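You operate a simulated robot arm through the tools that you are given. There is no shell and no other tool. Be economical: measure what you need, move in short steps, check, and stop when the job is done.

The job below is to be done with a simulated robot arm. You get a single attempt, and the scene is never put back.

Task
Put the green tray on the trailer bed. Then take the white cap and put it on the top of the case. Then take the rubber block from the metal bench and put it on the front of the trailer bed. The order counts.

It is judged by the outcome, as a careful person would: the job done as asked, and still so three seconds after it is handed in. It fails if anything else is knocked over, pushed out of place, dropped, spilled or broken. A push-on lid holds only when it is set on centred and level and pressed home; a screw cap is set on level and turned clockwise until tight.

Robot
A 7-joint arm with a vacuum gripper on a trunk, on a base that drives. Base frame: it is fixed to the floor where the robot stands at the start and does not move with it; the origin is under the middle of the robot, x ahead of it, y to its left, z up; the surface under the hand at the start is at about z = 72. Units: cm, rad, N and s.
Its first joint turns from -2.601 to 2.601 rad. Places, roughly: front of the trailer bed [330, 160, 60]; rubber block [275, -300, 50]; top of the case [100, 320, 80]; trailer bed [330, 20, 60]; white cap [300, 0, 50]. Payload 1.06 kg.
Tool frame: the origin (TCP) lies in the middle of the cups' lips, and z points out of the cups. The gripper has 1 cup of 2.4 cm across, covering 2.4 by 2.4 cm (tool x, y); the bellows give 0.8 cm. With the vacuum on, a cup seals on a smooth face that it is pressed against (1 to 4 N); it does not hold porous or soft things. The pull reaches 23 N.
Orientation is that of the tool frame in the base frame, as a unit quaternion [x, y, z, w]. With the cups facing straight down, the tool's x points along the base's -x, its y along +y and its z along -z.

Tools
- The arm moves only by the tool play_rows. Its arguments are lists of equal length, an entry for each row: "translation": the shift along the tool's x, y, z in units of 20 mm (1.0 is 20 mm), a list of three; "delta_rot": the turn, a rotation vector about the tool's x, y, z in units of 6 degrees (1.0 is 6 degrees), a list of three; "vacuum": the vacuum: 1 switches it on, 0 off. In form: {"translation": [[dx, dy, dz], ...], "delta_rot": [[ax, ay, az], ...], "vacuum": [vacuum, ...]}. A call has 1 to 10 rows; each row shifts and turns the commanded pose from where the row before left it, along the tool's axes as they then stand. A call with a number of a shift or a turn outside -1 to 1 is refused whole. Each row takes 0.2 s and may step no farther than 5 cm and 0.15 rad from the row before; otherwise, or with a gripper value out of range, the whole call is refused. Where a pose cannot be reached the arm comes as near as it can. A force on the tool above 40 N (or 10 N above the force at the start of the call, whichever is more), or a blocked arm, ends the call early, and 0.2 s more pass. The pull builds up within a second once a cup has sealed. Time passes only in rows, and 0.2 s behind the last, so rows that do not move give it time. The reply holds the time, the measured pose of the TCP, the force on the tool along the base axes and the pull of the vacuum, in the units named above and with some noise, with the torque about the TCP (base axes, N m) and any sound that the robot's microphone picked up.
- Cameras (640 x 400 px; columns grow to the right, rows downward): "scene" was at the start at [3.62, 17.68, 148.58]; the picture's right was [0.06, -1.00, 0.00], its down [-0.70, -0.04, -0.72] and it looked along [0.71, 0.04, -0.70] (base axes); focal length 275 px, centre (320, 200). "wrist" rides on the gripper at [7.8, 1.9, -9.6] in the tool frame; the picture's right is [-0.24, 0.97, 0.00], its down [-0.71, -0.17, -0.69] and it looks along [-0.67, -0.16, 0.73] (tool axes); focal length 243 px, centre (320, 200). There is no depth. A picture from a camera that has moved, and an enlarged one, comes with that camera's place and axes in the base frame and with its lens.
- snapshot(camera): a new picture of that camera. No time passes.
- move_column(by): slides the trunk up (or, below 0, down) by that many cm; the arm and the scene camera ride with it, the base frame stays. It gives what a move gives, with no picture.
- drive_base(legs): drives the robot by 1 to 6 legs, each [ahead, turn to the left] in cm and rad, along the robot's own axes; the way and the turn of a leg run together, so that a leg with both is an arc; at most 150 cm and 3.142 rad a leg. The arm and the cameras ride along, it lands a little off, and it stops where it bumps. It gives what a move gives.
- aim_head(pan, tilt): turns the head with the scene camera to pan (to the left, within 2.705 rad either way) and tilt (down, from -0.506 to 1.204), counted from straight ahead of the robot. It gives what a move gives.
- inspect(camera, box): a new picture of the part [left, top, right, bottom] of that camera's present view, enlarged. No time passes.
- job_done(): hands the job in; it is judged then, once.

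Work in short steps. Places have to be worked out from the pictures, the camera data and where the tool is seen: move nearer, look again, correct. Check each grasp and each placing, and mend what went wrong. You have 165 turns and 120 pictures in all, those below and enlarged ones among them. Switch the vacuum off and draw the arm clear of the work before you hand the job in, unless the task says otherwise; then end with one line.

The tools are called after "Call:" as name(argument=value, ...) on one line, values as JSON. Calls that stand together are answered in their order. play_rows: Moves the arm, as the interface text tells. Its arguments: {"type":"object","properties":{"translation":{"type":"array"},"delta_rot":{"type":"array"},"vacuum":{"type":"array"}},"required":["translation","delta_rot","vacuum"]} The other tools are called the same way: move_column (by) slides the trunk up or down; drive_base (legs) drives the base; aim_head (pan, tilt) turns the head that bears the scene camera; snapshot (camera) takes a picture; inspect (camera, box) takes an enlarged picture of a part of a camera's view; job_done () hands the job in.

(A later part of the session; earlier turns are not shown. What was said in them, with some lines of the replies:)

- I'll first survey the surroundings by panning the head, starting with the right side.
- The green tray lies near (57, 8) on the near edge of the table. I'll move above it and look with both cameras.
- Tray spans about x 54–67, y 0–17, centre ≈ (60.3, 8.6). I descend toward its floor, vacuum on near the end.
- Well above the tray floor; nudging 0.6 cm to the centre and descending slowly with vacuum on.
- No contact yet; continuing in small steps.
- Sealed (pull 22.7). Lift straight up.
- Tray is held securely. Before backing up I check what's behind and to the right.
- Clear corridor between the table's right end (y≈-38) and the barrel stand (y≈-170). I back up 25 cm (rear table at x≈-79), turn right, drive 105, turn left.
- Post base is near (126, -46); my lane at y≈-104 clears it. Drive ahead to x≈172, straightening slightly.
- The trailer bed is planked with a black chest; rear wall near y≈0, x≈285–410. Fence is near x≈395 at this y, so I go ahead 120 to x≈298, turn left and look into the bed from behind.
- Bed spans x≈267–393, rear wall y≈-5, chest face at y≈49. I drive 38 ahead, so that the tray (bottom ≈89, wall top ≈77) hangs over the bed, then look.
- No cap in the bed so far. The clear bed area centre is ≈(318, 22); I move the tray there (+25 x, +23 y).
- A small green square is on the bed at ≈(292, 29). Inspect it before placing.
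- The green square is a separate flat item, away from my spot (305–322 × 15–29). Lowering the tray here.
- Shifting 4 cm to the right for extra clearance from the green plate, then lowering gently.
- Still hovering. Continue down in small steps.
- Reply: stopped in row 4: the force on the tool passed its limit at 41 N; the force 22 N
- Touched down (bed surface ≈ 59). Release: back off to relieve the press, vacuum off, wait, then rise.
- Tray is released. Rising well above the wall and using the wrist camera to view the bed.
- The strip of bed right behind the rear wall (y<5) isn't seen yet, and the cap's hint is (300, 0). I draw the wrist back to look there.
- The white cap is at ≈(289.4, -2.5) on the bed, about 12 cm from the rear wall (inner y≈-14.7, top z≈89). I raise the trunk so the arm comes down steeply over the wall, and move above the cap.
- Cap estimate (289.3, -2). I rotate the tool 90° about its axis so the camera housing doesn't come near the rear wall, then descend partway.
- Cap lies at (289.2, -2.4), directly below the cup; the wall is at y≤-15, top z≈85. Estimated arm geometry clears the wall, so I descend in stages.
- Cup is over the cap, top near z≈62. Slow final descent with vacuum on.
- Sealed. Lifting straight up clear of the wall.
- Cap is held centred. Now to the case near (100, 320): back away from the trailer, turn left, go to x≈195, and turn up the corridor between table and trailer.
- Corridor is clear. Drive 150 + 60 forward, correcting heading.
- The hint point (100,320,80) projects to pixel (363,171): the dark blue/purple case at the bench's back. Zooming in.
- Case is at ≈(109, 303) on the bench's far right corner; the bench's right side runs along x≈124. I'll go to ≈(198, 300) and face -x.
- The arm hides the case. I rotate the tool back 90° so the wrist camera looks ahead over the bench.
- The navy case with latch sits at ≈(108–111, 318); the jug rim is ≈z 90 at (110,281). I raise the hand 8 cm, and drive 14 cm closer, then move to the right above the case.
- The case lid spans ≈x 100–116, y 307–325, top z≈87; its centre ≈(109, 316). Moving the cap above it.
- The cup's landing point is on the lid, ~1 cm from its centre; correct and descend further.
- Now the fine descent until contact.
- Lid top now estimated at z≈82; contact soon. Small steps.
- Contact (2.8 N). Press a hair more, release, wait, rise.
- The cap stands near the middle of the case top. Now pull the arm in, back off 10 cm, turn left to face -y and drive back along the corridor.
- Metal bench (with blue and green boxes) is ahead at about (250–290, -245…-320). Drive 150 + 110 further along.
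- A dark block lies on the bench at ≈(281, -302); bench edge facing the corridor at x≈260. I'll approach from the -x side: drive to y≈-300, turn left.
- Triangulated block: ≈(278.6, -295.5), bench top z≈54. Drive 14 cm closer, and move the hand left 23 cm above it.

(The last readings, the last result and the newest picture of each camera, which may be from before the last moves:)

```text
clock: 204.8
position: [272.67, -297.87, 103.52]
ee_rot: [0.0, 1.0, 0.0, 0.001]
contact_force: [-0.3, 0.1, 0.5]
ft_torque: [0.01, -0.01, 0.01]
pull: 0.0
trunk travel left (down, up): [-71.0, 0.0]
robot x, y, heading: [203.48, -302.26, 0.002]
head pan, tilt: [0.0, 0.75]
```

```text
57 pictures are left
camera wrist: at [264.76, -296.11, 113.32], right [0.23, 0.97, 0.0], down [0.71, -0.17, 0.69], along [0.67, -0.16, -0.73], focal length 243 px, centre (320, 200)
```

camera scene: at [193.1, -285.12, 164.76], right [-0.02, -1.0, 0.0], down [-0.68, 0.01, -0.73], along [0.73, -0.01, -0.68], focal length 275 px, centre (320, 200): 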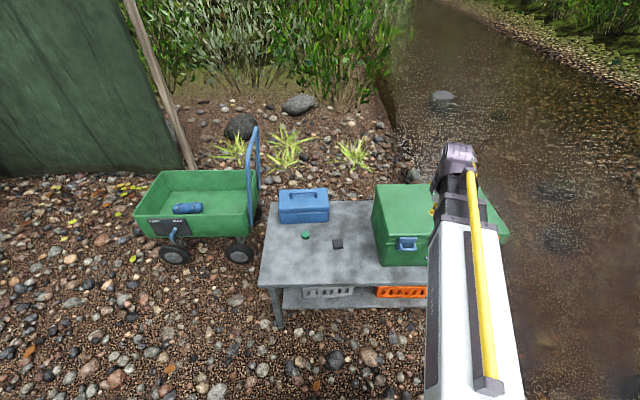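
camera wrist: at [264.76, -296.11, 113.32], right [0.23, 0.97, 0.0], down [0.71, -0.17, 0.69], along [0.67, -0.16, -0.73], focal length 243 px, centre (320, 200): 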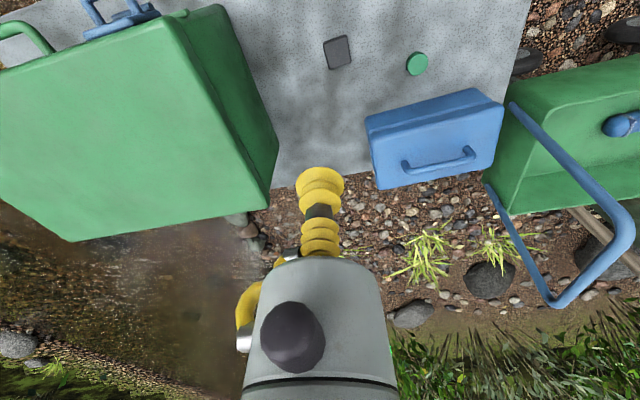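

Block at (277.3, -295.3). Correct laterally and descend to ≈z 72.

Call:
play_rows(translation=[[-0.8, 0.6, 0.5], [-0.8, 0.6, 0.5], [-0.7, 0.1, 1], [0, 0, 1], [0, 0, 1], [0, 0, 1], [0, 0, 1], [0, 0, 1], [0, 0, 1], [0, 0, 1]], delta_rot=[[0, 0, 0], [0, 0, 0], [0, 0, 0], [0, 0, 0], [0, 0, 0], [0, 0, 0], [0, 0, 0], [0, 0, 0], [0, 0, 0], [0, 0, 0]], vacuum=[0, 0, 0, 0, 0, 0, 0, 0, 0, 0])

Call:
play_rows(translation=[[0, 0, 1], [0, 0, 1], [0, 0, 1], [0, 0, 1], [0, 0, 1], [0, 0, 1], [0, 0, 1]], delta_rot=[[0, 0, 0], [0, 0, 0], [0, 0, 0], [0, 0, 0], [0, 0, 0], [0, 0, 0], [0, 0, 0]], vacuum=[0, 0, 0, 0, 0, 0, 0])

Call:
snapshot(camera="wrist")

Call:
snapshot(camera="scene")

```text
clock: 207.0
position: [277.48, -295.53, 85.48]
ee_rot: [-0.001, 1.0, -0.001, 0.001]
contact_force: [0.2, -0.2, 0.2]
ft_torque: [0.0, 0.03, 0.05]
pull: 0.0
trunk travel left (down, up): [-71.0, 0.0]
robot x, y, heading: [203.15, -302.4, 0.002]
head pan, tilt: [0.0, 0.75]
```

```text
clock: 208.6
position: [277.66, -295.51, 71.41]
ee_rot: [0.0, 1.0, -0.002, 0.004]
contact_force: [0.0, -0.4, 0.3]
ft_torque: [0.0, -0.01, -0.03]
pull: 0.1
trunk travel left (down, up): [-71.0, 0.0]
robot x, y, heading: [202.98, -302.26, 0.0]
head pan, tilt: [0.0, 0.75]
```

```text
56 pictures are left
camera wrist: at [269.68, -293.59, 81.16], right [0.23, 0.97, 0.0], down [0.71, -0.17, 0.69], along [0.67, -0.16, -0.73], focal length 243 px, centre (320, 200)
```

wrist: 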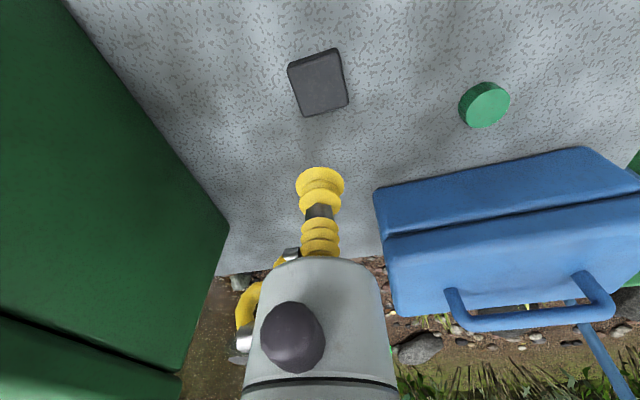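

```text
55 pictures are left
camera scene: at [206.78, -285.16, 164.76], right [0.0, -1.0, 0.0], down [-0.68, 0.0, -0.73], along [0.73, 0.0, -0.68], focal length 275 px, centre (320, 200)
```

scene: 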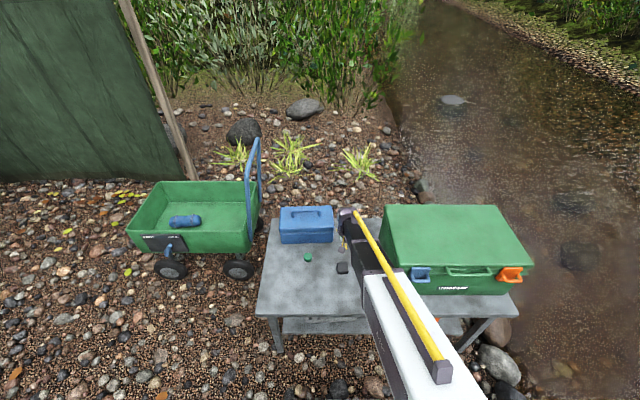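

Perfectly aligned. Descend.

Call:
play_rows(translation=[[0, 0, 1], [0, 0, 1], [0, 0, 1], [0, 0, 1], [0, 0, 1], [0, 0, 1]], delta_rot=[[0, 0, 0], [0, 0, 0], [0, 0, 0], [0, 0, 0], [0, 0, 0], [0, 0, 0]], vacuum=[0, 0, 0, 0, 0, 0])

Call:
snapshot(camera="wrist")

```text
clock: 210.0
position: [277.62, -295.47, 59.68]
ee_rot: [-0.002, 1.0, 0.0, 0.002]
contact_force: [-0.6, 0.2, 0.5]
ft_torque: [0.03, -0.03, -0.01]
pull: 0.0
trunk travel left (down, up): [-71.0, 0.0]
robot x, y, heading: [203.2, -302.27, 0.004]
head pan, tilt: [0.0, 0.75]
```

```text
54 pictures are left
camera wrist: at [269.68, -293.66, 69.25], right [0.23, 0.97, 0.0], down [0.71, -0.17, 0.69], along [0.67, -0.16, -0.73], focal length 243 px, centre (320, 200)
```

wrist: 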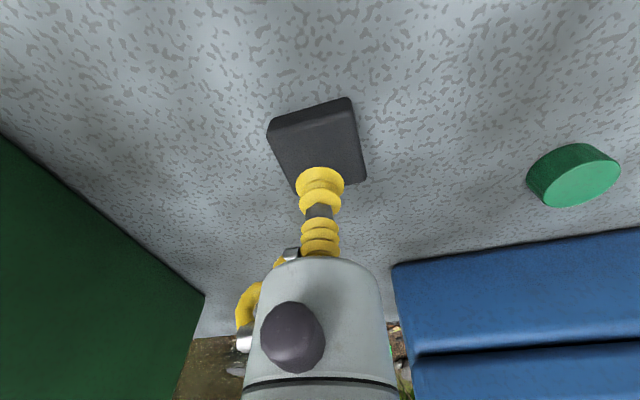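

Call:
play_rows(translation=[[0, 0, 0.5], [0, 0, 0.4], [0, 0, 0.2], [0, 0, 0.2], [0, 0, 0.2]], delta_rot=[[0, 0, 0], [0, 0, 0], [0, 0, 0], [0, 0, 0], [0, 0, 0]], vacuum=[1, 1, 1, 1, 1])

```text
clock: 211.2
position: [277.57, -295.58, 56.71]
ee_rot: [-0.001, 1.0, -0.002, 0.004]
contact_force: [3.7, 2.6, 20.4]
ft_torque: [0.01, 0.07, -0.01]
pull: 23.5
trunk travel left (down, up): [-71.0, 0.0]
robot x, y, heading: [203.12, -301.98, 0.005]
head pan, tilt: [0.0, 0.75]
```

Sealed at full pull. Lift.

Call:
play_rows(translation=[[0, 0, -0.3], [0, 0, -0.5], [0, 0, -1], [0, 0, -1], [0, 0, -1], [0, 0, -1], [0, 0, -1], [0, 0, -1], [0, 0, -1], [0, 0, -1]], delta_rot=[[0, 0, 0], [0, 0, 0], [0, 0, 0], [0, 0, 0], [0, 0, 0], [0, 0, 0], [0, 0, 0], [0, 0, 0], [0, 0, 0], [0, 0, 0]], vacuum=[1, 1, 1, 1, 1, 1, 1, 1, 1, 1])

Call:
play_rows(translation=[[0, 0, -1], [0, 0, -1], [0, 0, -1], [0, 0, -1], [0, 0, -1], [0, 0, -1], [0, 0, -1], [0, 0, -1], [0, 0, -1], [0, 0, -1]], delta_rot=[[0, 0, 0], [0, 0, 0], [0, 0, 0], [0, 0, 0], [0, 0, 0], [0, 0, 0], [0, 0, 0], [0, 0, 0], [0, 0, 0], [0, 0, 0]], vacuum=[1, 1, 1, 1, 1, 1, 1, 1, 1, 1])

Call:
play_rows(translation=[[1, 0, -1], [1, 0, -1], [1, 0, -1], [1, 0, -1], [1, 0, -1], [1, 0, 0], [1, 0, 0]], delta_rot=[[0, 0, 0], [0, 0, 0], [0, 0, 0], [0, 0, 0], [0, 0, 0], [0, 0, 0], [0, 0, 0]], vacuum=[1, 1, 1, 1, 1, 1, 1])

Call:
snapshot(camera="wrist")

```text
clock: 213.4
position: [277.5, -295.59, 74.06]
ee_rot: [-0.001, 1.0, -0.001, 0.001]
contact_force: [0.6, -0.2, -1.3]
ft_torque: [0.01, -0.03, 0.01]
pull: 23.2
trunk travel left (down, up): [-71.0, 0.0]
robot x, y, heading: [203.16, -302.48, 0.006]
head pan, tilt: [0.0, 0.75]
```

```text
clock: 215.6
position: [277.31, -295.45, 94.27]
ee_rot: [-0.001, 1.0, -0.001, 0.002]
contact_force: [-0.5, 0.2, -0.7]
ft_torque: [0.0, -0.02, -0.05]
pull: 23.0
trunk travel left (down, up): [-71.0, 0.0]
robot x, y, heading: [202.82, -302.39, -0.001]
head pan, tilt: [0.0, 0.75]
```

```text
clock: 217.2
position: [263.49, -295.41, 104.09]
ee_rot: [-0.001, 1.0, 0.0, 0.001]
contact_force: [-0.2, 0.0, 0.1]
ft_torque: [0.0, -0.02, 0.03]
pull: 23.4
trunk travel left (down, up): [-71.0, 0.0]
robot x, y, heading: [203.16, -302.31, 0.001]
head pan, tilt: [0.0, 0.75]
```

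```text
53 pictures are left
camera wrist: at [255.54, -293.6, 113.81], right [0.23, 0.97, 0.0], down [0.71, -0.17, 0.69], along [0.67, -0.16, -0.73], focal length 243 px, centre (320, 200)
```

wrist: 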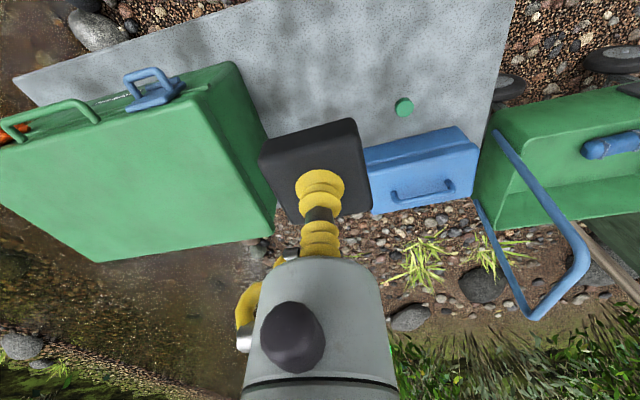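

Block is held well. Back to the corridor: turn left to face +y and drive 280 cm, then check heading.

Call:
drive_base(legs=[[0, 1.59], [140, 0], [140, 0]])

Call:
aim_head(pan=-0.3, tilt=0.5)

Call:
snapshot(camera="scene")

```text
clock: 234.7
position: [194.38, 38.37, 104.03]
ee_rot: [0.709, -0.705, -0.002, -0.002]
contact_force: [-0.3, -0.8, -0.7]
ft_torque: [0.01, -0.01, 0.0]
pull: 22.7
trunk travel left (down, up): [-71.0, 0.0]
robot x, y, heading: [201.49, -21.73, 1.579]
head pan, tilt: [0.0, 0.75]
```

```text
clock: 235.5
position: [194.38, 38.46, 104.11]
ee_rot: [0.708, -0.706, 0.0, -0.001]
contact_force: [0.4, 0.0, -0.4]
ft_torque: [0.01, -0.01, -0.02]
pull: 22.9
trunk travel left (down, up): [-71.0, 0.0]
robot x, y, heading: [201.13, -21.92, 1.574]
head pan, tilt: [-0.3, 0.499]
```

```text
52 pictures are left
camera scene: at [187.14, -17.68, 166.95], right [0.96, -0.29, 0.0], down [-0.14, -0.46, -0.88], along [0.25, 0.84, -0.48], focal length 275 px, centre (320, 200)
```

scene: 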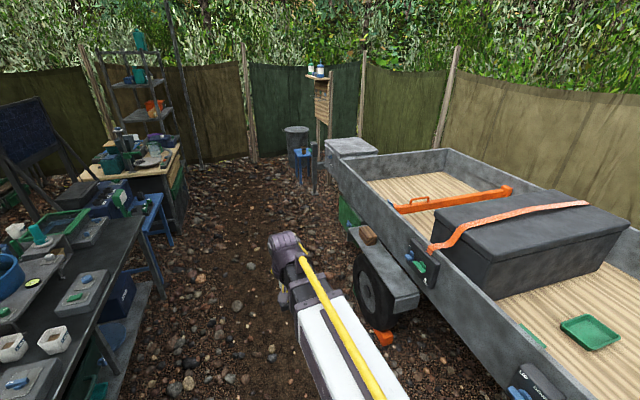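

Front bed section lies between the orange bar (y≈110) and the front wall (y≈185). Drive to y≈155, turn right to face the trailer's side.

Call:
drive_base(legs=[[100, 0], [77, 0], [0, -1.575]])

Call:
aim_head(pan=0.0, tilt=0.75)

Call:
snapshot(camera="scene")

Call:
snapshot(camera="wrist")

```text
clock: 248.2
position: [261.61, 161.72, 104.0]
ee_rot: [-0.005, 1.0, -0.001, 0.002]
contact_force: [-0.8, -0.8, -0.6]
ft_torque: [0.02, 0.01, 0.02]
pull: 22.5
trunk travel left (down, up): [-71.0, 0.0]
robot x, y, heading: [201.11, 154.19, 0.009]
head pan, tilt: [-0.3, 0.499]
```

```text
clock: 249.0
position: [261.57, 161.69, 104.01]
ee_rot: [-0.005, 1.0, -0.001, 0.001]
contact_force: [0.1, -0.5, -0.5]
ft_torque: [-0.03, -0.01, 0.0]
pull: 23.4
trunk travel left (down, up): [-71.0, 0.0]
robot x, y, heading: [200.96, 154.45, 0.005]
head pan, tilt: [0.0, 0.75]
```

```text
51 pictures are left
camera scene: at [204.82, 171.61, 164.77], right [0.01, -1.0, 0.0], down [-0.68, -0.01, -0.73], along [0.73, 0.01, -0.68], focal length 275 px, centre (320, 200)
```

scene: 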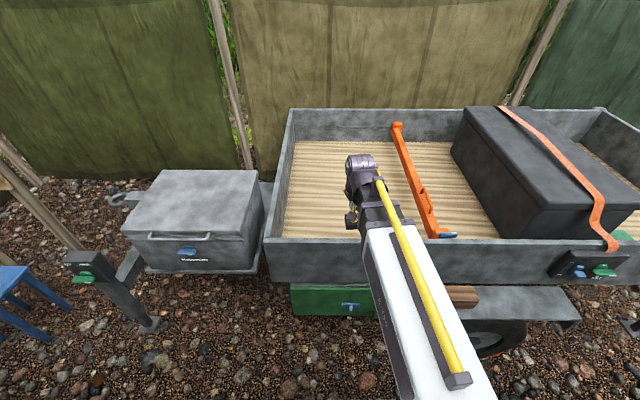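

```text
50 pictures are left
camera wrist: at [253.71, 163.59, 113.79], right [0.23, 0.97, 0.0], down [0.71, -0.16, 0.69], along [0.67, -0.16, -0.73], focal length 243 px, centre (320, 200)
```

wrist: 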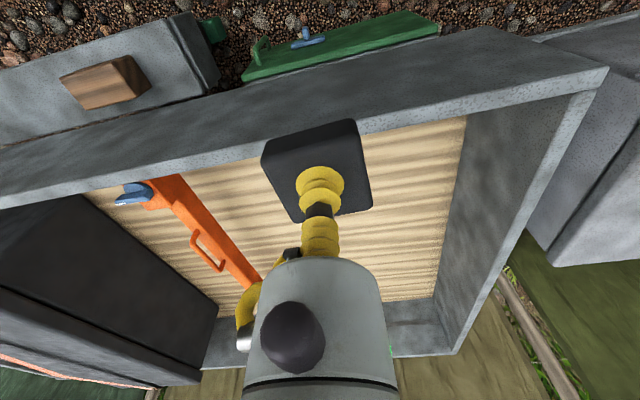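

The front bed area spans y≈118–189, x≥270. To get a steeper reach past the wall (top z≈86) and avoid the fender, I reposition the base to about (220, 182); first raise the hand slightly.

Call:
play_rows(translation=[[0, 0, -1], [0, 0, -1], [0, 0, -1]], delta_rot=[[0, 0, 0], [0, 0, 0], [0, 0, 0]], vacuum=[1, 1, 1])

Call:
drive_base(legs=[[0, 1.57], [26, 0], [0, -1.575], [18, 0]])

Call:
aim_head(pan=-0.2, tilt=0.9)

Call:
snapshot(camera="scene")

Call:
snapshot(camera="wrist")

```text
clock: 249.8
position: [261.66, 161.9, 109.98]
ee_rot: [-0.005, 1.0, -0.001, 0.001]
contact_force: [0.2, -0.2, -1.4]
ft_torque: [0.02, 0.0, -0.01]
pull: 22.7
trunk travel left (down, up): [-71.0, 0.0]
robot x, y, heading: [201.21, 154.66, 0.007]
head pan, tilt: [0.0, 0.75]
```

```text
clock: 260.5
position: [278.71, 188.55, 109.93]
ee_rot: [-0.008, 1.0, 0.0, 0.002]
contact_force: [-0.2, -0.1, -0.6]
ft_torque: [0.03, -0.01, -0.02]
pull: 23.2
trunk travel left (down, up): [-71.0, 0.0]
robot x, y, heading: [218.71, 181.17, 0.018]
head pan, tilt: [0.0, 0.75]
```

```text
clock: 261.3
position: [278.66, 188.54, 109.95]
ee_rot: [-0.007, 1.0, -0.001, 0.002]
contact_force: [0.5, -0.2, -0.1]
ft_torque: [-0.03, 0.0, 0.0]
pull: 22.7
trunk travel left (down, up): [-71.0, 0.0]
robot x, y, heading: [218.64, 180.58, 0.013]
head pan, tilt: [-0.201, 0.901]
```

```text
49 pictures are left
camera scene: at [220.98, 196.51, 163.57], right [-0.18, -0.98, 0.0], down [-0.77, 0.14, -0.62], along [0.61, -0.11, -0.78], focal length 275 px, centre (320, 200)
```

scene: 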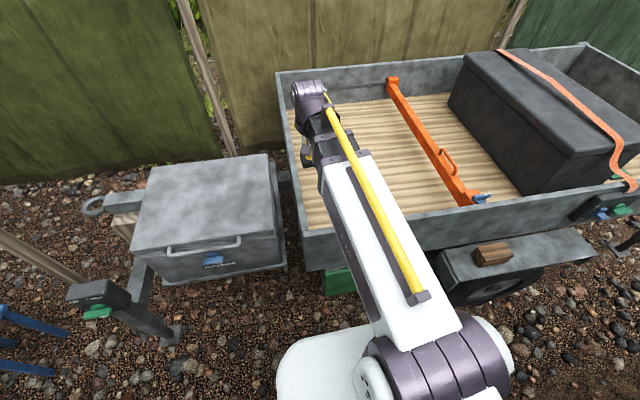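

```text
48 pictures are left
camera wrist: at [270.81, 190.32, 119.74], right [0.22, 0.98, 0.0], down [0.71, -0.16, 0.69], along [0.67, -0.15, -0.73], focal length 243 px, centre (320, 200)
```

wrist: 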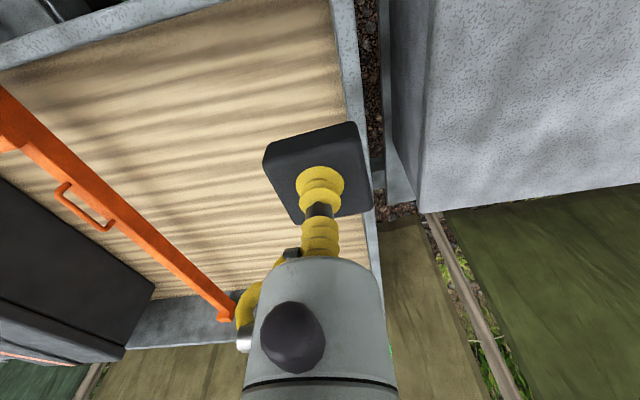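

Front wall inner face y≈190, orange bar y≈115. I move above (296, 158) at this height.

Call:
play_rows(translation=[[-0.87, -1, 0], [-0.87, -1, 0], [-0.87, -1, 0], [-0.87, -1, 0], [-0.87, -1, 0], [-0.87, -1, 0], [-0.87, -1, 0], [-0.87, -1, 0], [-0.87, -1, 0], [-0.87, -1, 0]], delta_rot=[[0, 0, 0], [0, 0, 0], [0, 0, 0], [0, 0, 0], [0, 0, 0], [0, 0, 0], [0, 0, 0], [0, 0, 0], [0, 0, 0], [0, 0, 0]], vacuum=[1, 1, 1, 1, 1, 1, 1, 1, 1, 1])

Call:
play_rows(translation=[[0, -1, 0], [0, -1, 0], [0, -1, 0], [0, -1, 0], [0, -1, 0], [0, 0, 1], [0, 0, 1], [0, 0, 1], [0, 0, 1], [0, 0, 1]], delta_rot=[[0, 0, 0], [0, 0, 0], [0, 0, 0], [0, 0, 0], [0, 0, 0], [0, 0, 0], [0, 0, 0], [0, 0, 0], [0, 0, 0], [0, 0, 0]], vacuum=[1, 1, 1, 1, 1, 1, 1, 1, 1, 1])

Call:
snapshot(camera="scene")

Call:
snapshot(camera="wrist")

```text
clock: 263.5
position: [296.37, 168.6, 110.11]
ee_rot: [-0.008, 1.0, -0.001, 0.002]
contact_force: [-0.4, 0.5, -0.6]
ft_torque: [0.04, 0.03, -0.01]
pull: 23.1
trunk travel left (down, up): [-71.0, 0.0]
robot x, y, heading: [218.48, 180.65, 0.017]
head pan, tilt: [-0.201, 0.901]
```

```text
clock: 265.7
position: [296.45, 158.86, 100.15]
ee_rot: [-0.007, 1.0, -0.001, 0.002]
contact_force: [-0.4, -0.8, -0.6]
ft_torque: [-0.01, -0.02, 0.0]
pull: 22.6
trunk travel left (down, up): [-71.0, 0.0]
robot x, y, heading: [218.55, 180.61, 0.015]
head pan, tilt: [-0.201, 0.901]
```

```text
47 pictures are left
camera scene: at [220.99, 196.5, 163.57], right [-0.18, -0.98, 0.0], down [-0.77, 0.14, -0.62], along [0.61, -0.11, -0.78], focal length 275 px, centre (320, 200)
```

scene: 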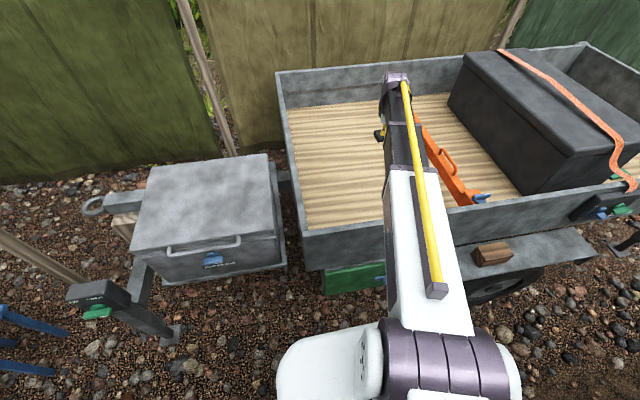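

```text
46 pictures are left
camera wrist: at [288.65, 160.62, 109.87], right [0.22, 0.98, 0.0], down [0.71, -0.16, 0.69], along [0.67, -0.15, -0.73], focal length 243 px, centre (320, 200)
```

wrist: 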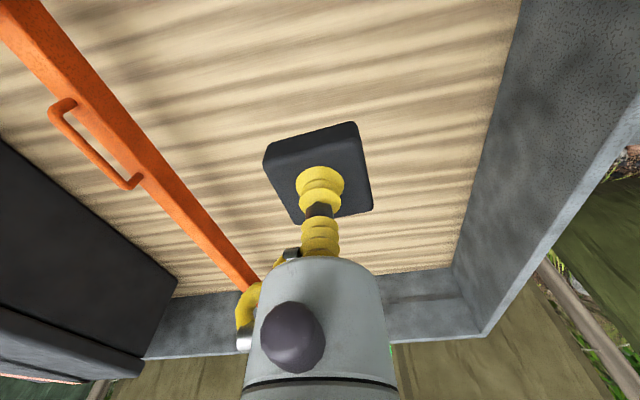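

Clear area beneath. Descend in stages watching the forearm over the near wall.

Call:
play_rows(translation=[[0, 0, 1], [0, 0, 1], [0, 0, 1], [0, 0, 1], [0, 0, 1], [0, 0, 1], [0, 0, 1], [0, 0, 1], [0, 0, 1]], delta_rot=[[0, 0, 0], [0, 0, 0], [0, 0, 0], [0, 0, 0], [0, 0, 0], [0, 0, 0], [0, 0, 0], [0, 0, 0], [0, 0, 0]], vacuum=[1, 1, 1, 1, 1, 1, 1, 1, 1])

Call:
snapshot(camera="scene")

```text
clock: 267.7
position: [296.68, 158.73, 82.19]
ee_rot: [-0.008, 1.0, -0.001, 0.002]
contact_force: [0.0, 0.2, 0.1]
ft_torque: [-0.03, 0.01, 0.0]
pull: 22.3
trunk travel left (down, up): [-71.0, 0.0]
robot x, y, heading: [218.29, 180.32, 0.016]
head pan, tilt: [-0.201, 0.901]
```

```text
45 pictures are left
camera scene: at [220.99, 196.5, 163.57], right [-0.18, -0.98, 0.0], down [-0.77, 0.14, -0.62], along [0.61, -0.11, -0.78], focal length 275 px, centre (320, 200)
```

scene: 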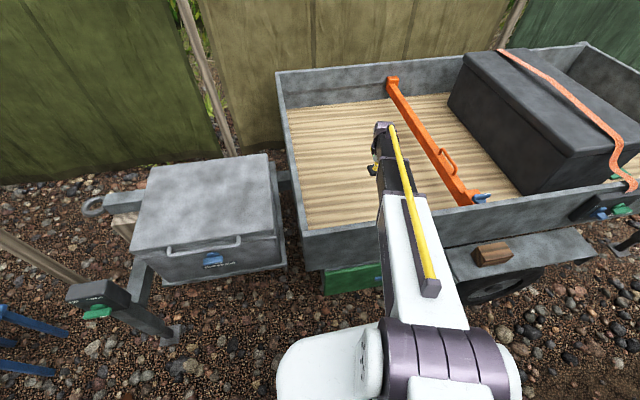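

Call:
play_rows(translation=[[0, 0, 1], [0, 0, 1], [0, 0, 1], [0, 0, 1], [0, 0, 1], [0, 0, 1]], delta_rot=[[0, 0, 0], [0, 0, 0], [0, 0, 0], [0, 0, 0], [0, 0, 0], [0, 0, 0]], vacuum=[1, 1, 1, 1, 1, 1])

Call:
snapshot(camera="scene")

Call:
snapshot(camera="wrist")

```text
clock: 269.1
position: [296.61, 158.85, 70.17]
ee_rot: [-0.008, 1.0, -0.001, 0.002]
contact_force: [-0.1, 0.3, -0.2]
ft_torque: [0.0, -0.01, -0.01]
pull: 22.5
trunk travel left (down, up): [-71.0, 0.0]
robot x, y, heading: [218.6, 180.76, 0.015]
head pan, tilt: [-0.201, 0.901]
```

```text
44 pictures are left
camera scene: at [220.99, 196.5, 163.57], right [-0.18, -0.98, 0.0], down [-0.77, 0.14, -0.62], along [0.61, -0.11, -0.78], focal length 275 px, centre (320, 200)
```

scene: 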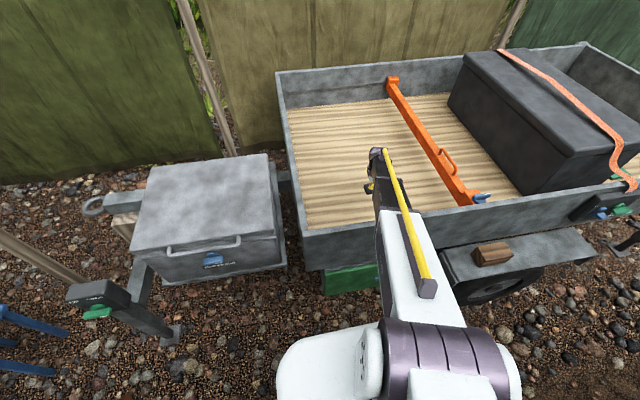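

```text
43 pictures are left
camera wrist: at [288.77, 160.59, 79.84], right [0.22, 0.98, 0.0], down [0.71, -0.16, 0.69], along [0.67, -0.15, -0.73], focal length 243 px, centre (320, 200)
```

wrist: 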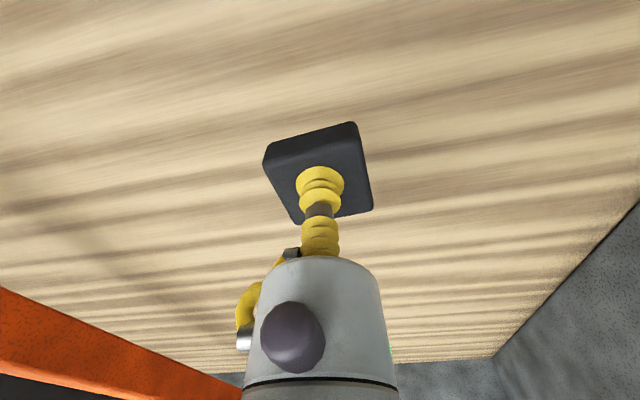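

Call:
play_rows(translation=[[0, 0, 1], [0, 0, 1], [0, 0, 0.5], [0, 0, 0.4], [0, 0, 0.3], [0, 0, 0.2]], delta_rot=[[0, 0, 0], [0, 0, 0], [0, 0, 0], [0, 0, 0], [0, 0, 0], [0, 0, 0]], vacuum=[1, 1, 1, 1, 1, 1])

```text
clock: 270.5
position: [296.74, 158.79, 63.47]
ee_rot: [-0.008, 1.0, 0.0, 0.001]
contact_force: [1.0, -0.3, -0.8]
ft_torque: [0.01, -0.05, 0.01]
pull: 22.9
trunk travel left (down, up): [-71.0, 0.0]
robot x, y, heading: [218.28, 180.91, 0.012]
head pan, tilt: [-0.201, 0.901]
```

Call:
play_rows(translation=[[0, 0, 0.2], [0, 0, 0.2], [0, 0, 0.15], [0, 0, 0.15]], delta_rot=[[0, 0, 0], [0, 0, 0], [0, 0, 0], [0, 0, 0]], vacuum=[1, 1, 1, 1])

Call:
snapshot(camera="wrist")

```text
clock: 271.5
position: [296.87, 158.75, 62.15]
ee_rot: [-0.008, 1.0, -0.002, 0.004]
contact_force: [2.8, -3.6, 16.4]
ft_torque: [0.02, 0.07, 0.02]
pull: 22.7
trunk travel left (down, up): [-71.0, 0.0]
robot x, y, heading: [218.7, 180.59, 0.017]
head pan, tilt: [-0.201, 0.901]
```

```text
42 pictures are left
camera wrist: at [288.8, 160.54, 71.87], right [0.22, 0.98, 0.0], down [0.71, -0.16, 0.69], along [0.67, -0.15, -0.72], focal length 243 px, centre (320, 200)
```

wrist: 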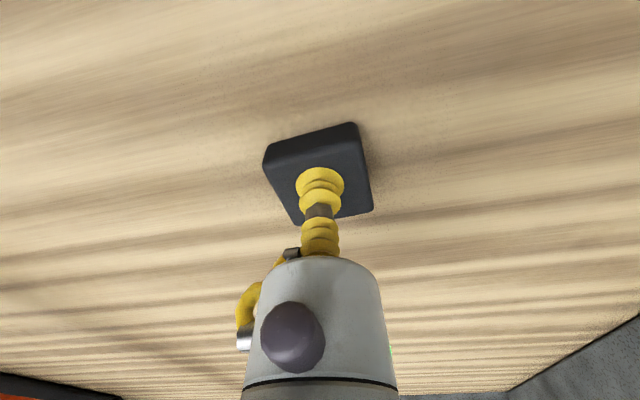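

The block is down on the bed (16 N). Relieve slightly, release, wait, and rise.

Call:
play_rows(translation=[[0, 0, -0.15], [0, 0, 0], [0, 0, 0], [0, 0, 0], [0, 0, 0], [0, 0, 0], [0, 0, -0.3], [0, 0, -0.5], [0, 0, -1], [0, 0, -1]], delta_rot=[[0, 0, 0], [0, 0, 0], [0, 0, 0], [0, 0, 0], [0, 0, 0], [0, 0, 0], [0, 0, 0], [0, 0, 0], [0, 0, 0], [0, 0, 0]], vacuum=[0, 0, 0, 0, 0, 0, 0, 0, 0, 0])

Call:
play_rows(translation=[[0, 0, -1], [0, 0, -1], [0, 0, -1], [0, 0, -1], [0, 0, -1], [0, 0, -1], [0, 0, -1], [0, 0, -1], [0, 0, -1], [0, 0, -1]], delta_rot=[[0, 0, 0], [0, 0, 0], [0, 0, 0], [0, 0, 0], [0, 0, 0], [0, 0, 0], [0, 0, 0], [0, 0, 0], [0, 0, 0], [0, 0, 0]], vacuum=[0, 0, 0, 0, 0, 0, 0, 0, 0, 0])

Call:
play_rows(translation=[[0, 0, -1], [0, 0, -1], [0, 0, -1], [0, 0, -1], [0, 0, -1], [0, 0, -1], [0, 0, -1], [0, 0, -1], [0, 0, -1], [0, 0, -1]], delta_rot=[[0, 0, 0], [0, 0, 0], [0, 0, 0], [0, 0, 0], [0, 0, 0], [0, 0, 0], [0, 0, 0], [0, 0, 0], [0, 0, 0], [0, 0, 0]], vacuum=[0, 0, 0, 0, 0, 0, 0, 0, 0, 0])

Call:
snapshot(camera="wrist")

Call:
snapshot(camera="scene")

```text
clock: 273.7
position: [296.72, 158.87, 67.82]
ee_rot: [-0.008, 1.0, -0.001, 0.002]
contact_force: [0.4, -0.5, -0.7]
ft_torque: [0.0, -0.02, -0.01]
pull: 0.0
trunk travel left (down, up): [-71.0, 0.0]
robot x, y, heading: [218.17, 180.91, 0.013]
head pan, tilt: [-0.201, 0.901]
```

```text
clock: 275.9
position: [296.83, 158.84, 87.77]
ee_rot: [-0.007, 1.0, 0.0, 0.002]
contact_force: [-0.2, 0.7, -0.5]
ft_torque: [0.0, 0.0, 0.02]
pull: 0.1
trunk travel left (down, up): [-71.0, 0.0]
robot x, y, heading: [218.65, 180.76, 0.015]
head pan, tilt: [-0.201, 0.901]
```

```text
clock: 278.1
position: [296.67, 158.82, 107.68]
ee_rot: [-0.007, 1.0, -0.001, 0.002]
contact_force: [0.6, -0.5, -0.7]
ft_torque: [0.02, 0.01, -0.01]
pull: 0.0
trunk travel left (down, up): [-71.0, 0.0]
robot x, y, heading: [218.46, 180.87, 0.015]
head pan, tilt: [-0.201, 0.901]
```

```text
41 pictures are left
camera wrist: at [288.75, 160.65, 117.48], right [0.22, 0.98, 0.0], down [0.71, -0.16, 0.69], along [0.67, -0.15, -0.73], focal length 243 px, centre (320, 200)
```

wrist: 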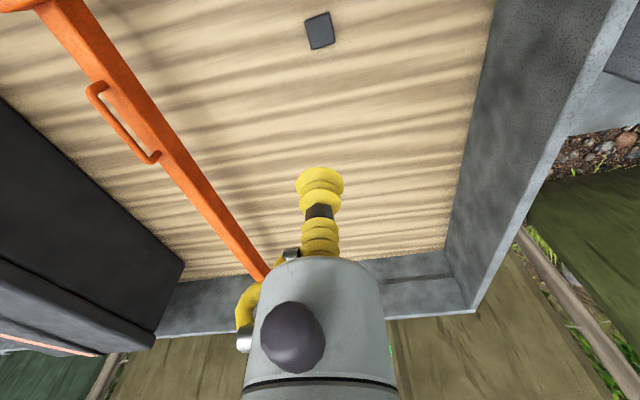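

```text
40 pictures are left
camera scene: at [220.98, 196.5, 163.57], right [-0.18, -0.98, 0.0], down [-0.77, 0.14, -0.62], along [0.61, -0.11, -0.78], focal length 275 px, centre (320, 200)
```

scene: 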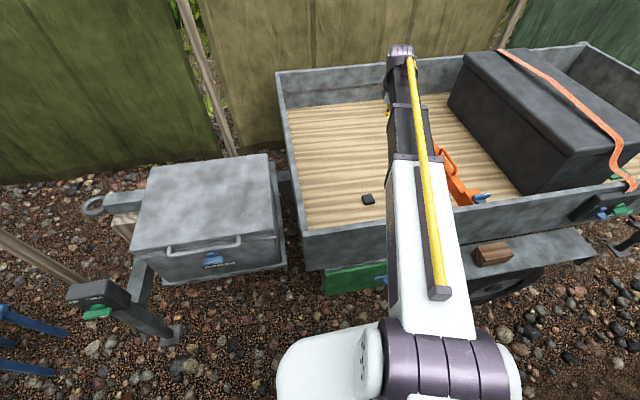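

Block rests on the front of the bed. Quick check of the cap on the case from here.

Call:
aim_head(pan=2.3, tilt=0.5)

Call:
inspect(camera="scene", box=[220, 100, 420, 300])

```text
clock: 280.3
position: [296.59, 158.84, 107.71]
ee_rot: [-0.007, 1.0, -0.001, 0.002]
contact_force: [0.4, -0.2, -0.5]
ft_torque: [-0.03, 0.03, -0.03]
pull: 0.0
trunk travel left (down, up): [-71.0, 0.0]
robot x, y, heading: [218.64, 180.55, 0.017]
head pan, tilt: [2.3, 0.499]
```

```text
2.00 times, centred on (320, 200) of scene
camera zoom: at [207.39, 204.57, 166.96], right [0.73, 0.68, 0.0], down [0.32, -0.35, -0.88], along [-0.6, 0.65, -0.48], focal length 549 px, centre (320, 200)
```

zoom: 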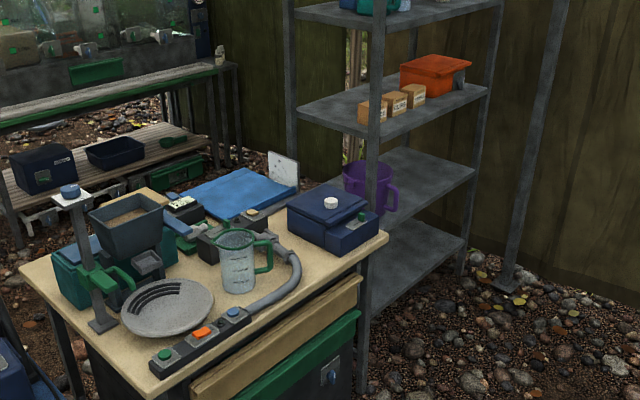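

The cap is on the case. I draw the arm out from over the trailer by backing the base away, then hand in.

Call:
drive_base(legs=[[-45, 0]])

Call:
aim_head(pan=-0.5, tilt=0.5)

Call:
snapshot(camera="scene")

```text
clock: 283.1
position: [251.27, 158.27, 107.66]
ee_rot: [-0.01, 1.0, -0.001, 0.002]
contact_force: [-0.1, 0.2, 0.5]
ft_torque: [0.0, -0.02, 0.0]
pull: 0.0
trunk travel left (down, up): [-71.0, 0.0]
robot x, y, heading: [172.73, 180.13, 0.02]
head pan, tilt: [2.3, 0.499]
```

```text
clock: 285.5
position: [251.29, 158.38, 107.62]
ee_rot: [-0.01, 1.0, -0.001, 0.002]
contact_force: [-0.1, 0.0, 0.2]
ft_torque: [0.01, -0.02, -0.01]
pull: 0.0
trunk travel left (down, up): [-71.0, 0.0]
robot x, y, heading: [172.87, 179.73, 0.016]
head pan, tilt: [-0.499, 0.499]
```

```text
38 pictures are left
camera scene: at [176.07, 192.87, 166.96], right [-0.46, -0.89, 0.0], down [-0.42, 0.22, -0.88], along [0.78, -0.41, -0.48], focal length 275 px, centre (320, 200)
```

scene: 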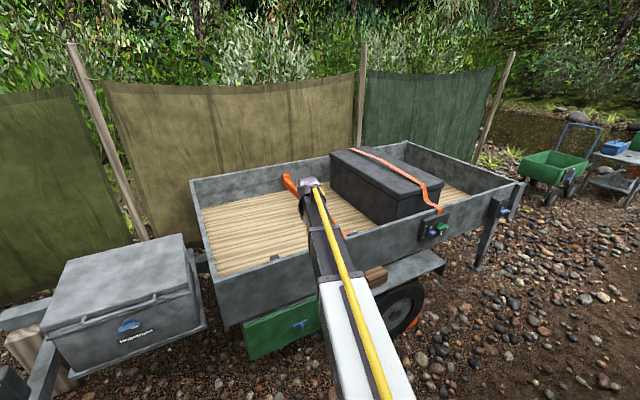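

All three items are placed, the vacuum is off and the arm is clear; handing in.

Call:
job_done()

```text
The job is handed in.
```

The green tray is on the trailer bed, the white cap is on top of the navy case, and the rubber block is on the front of the trailer bed, done in that order and handed in; nothing was bumped or dropped that I saw.
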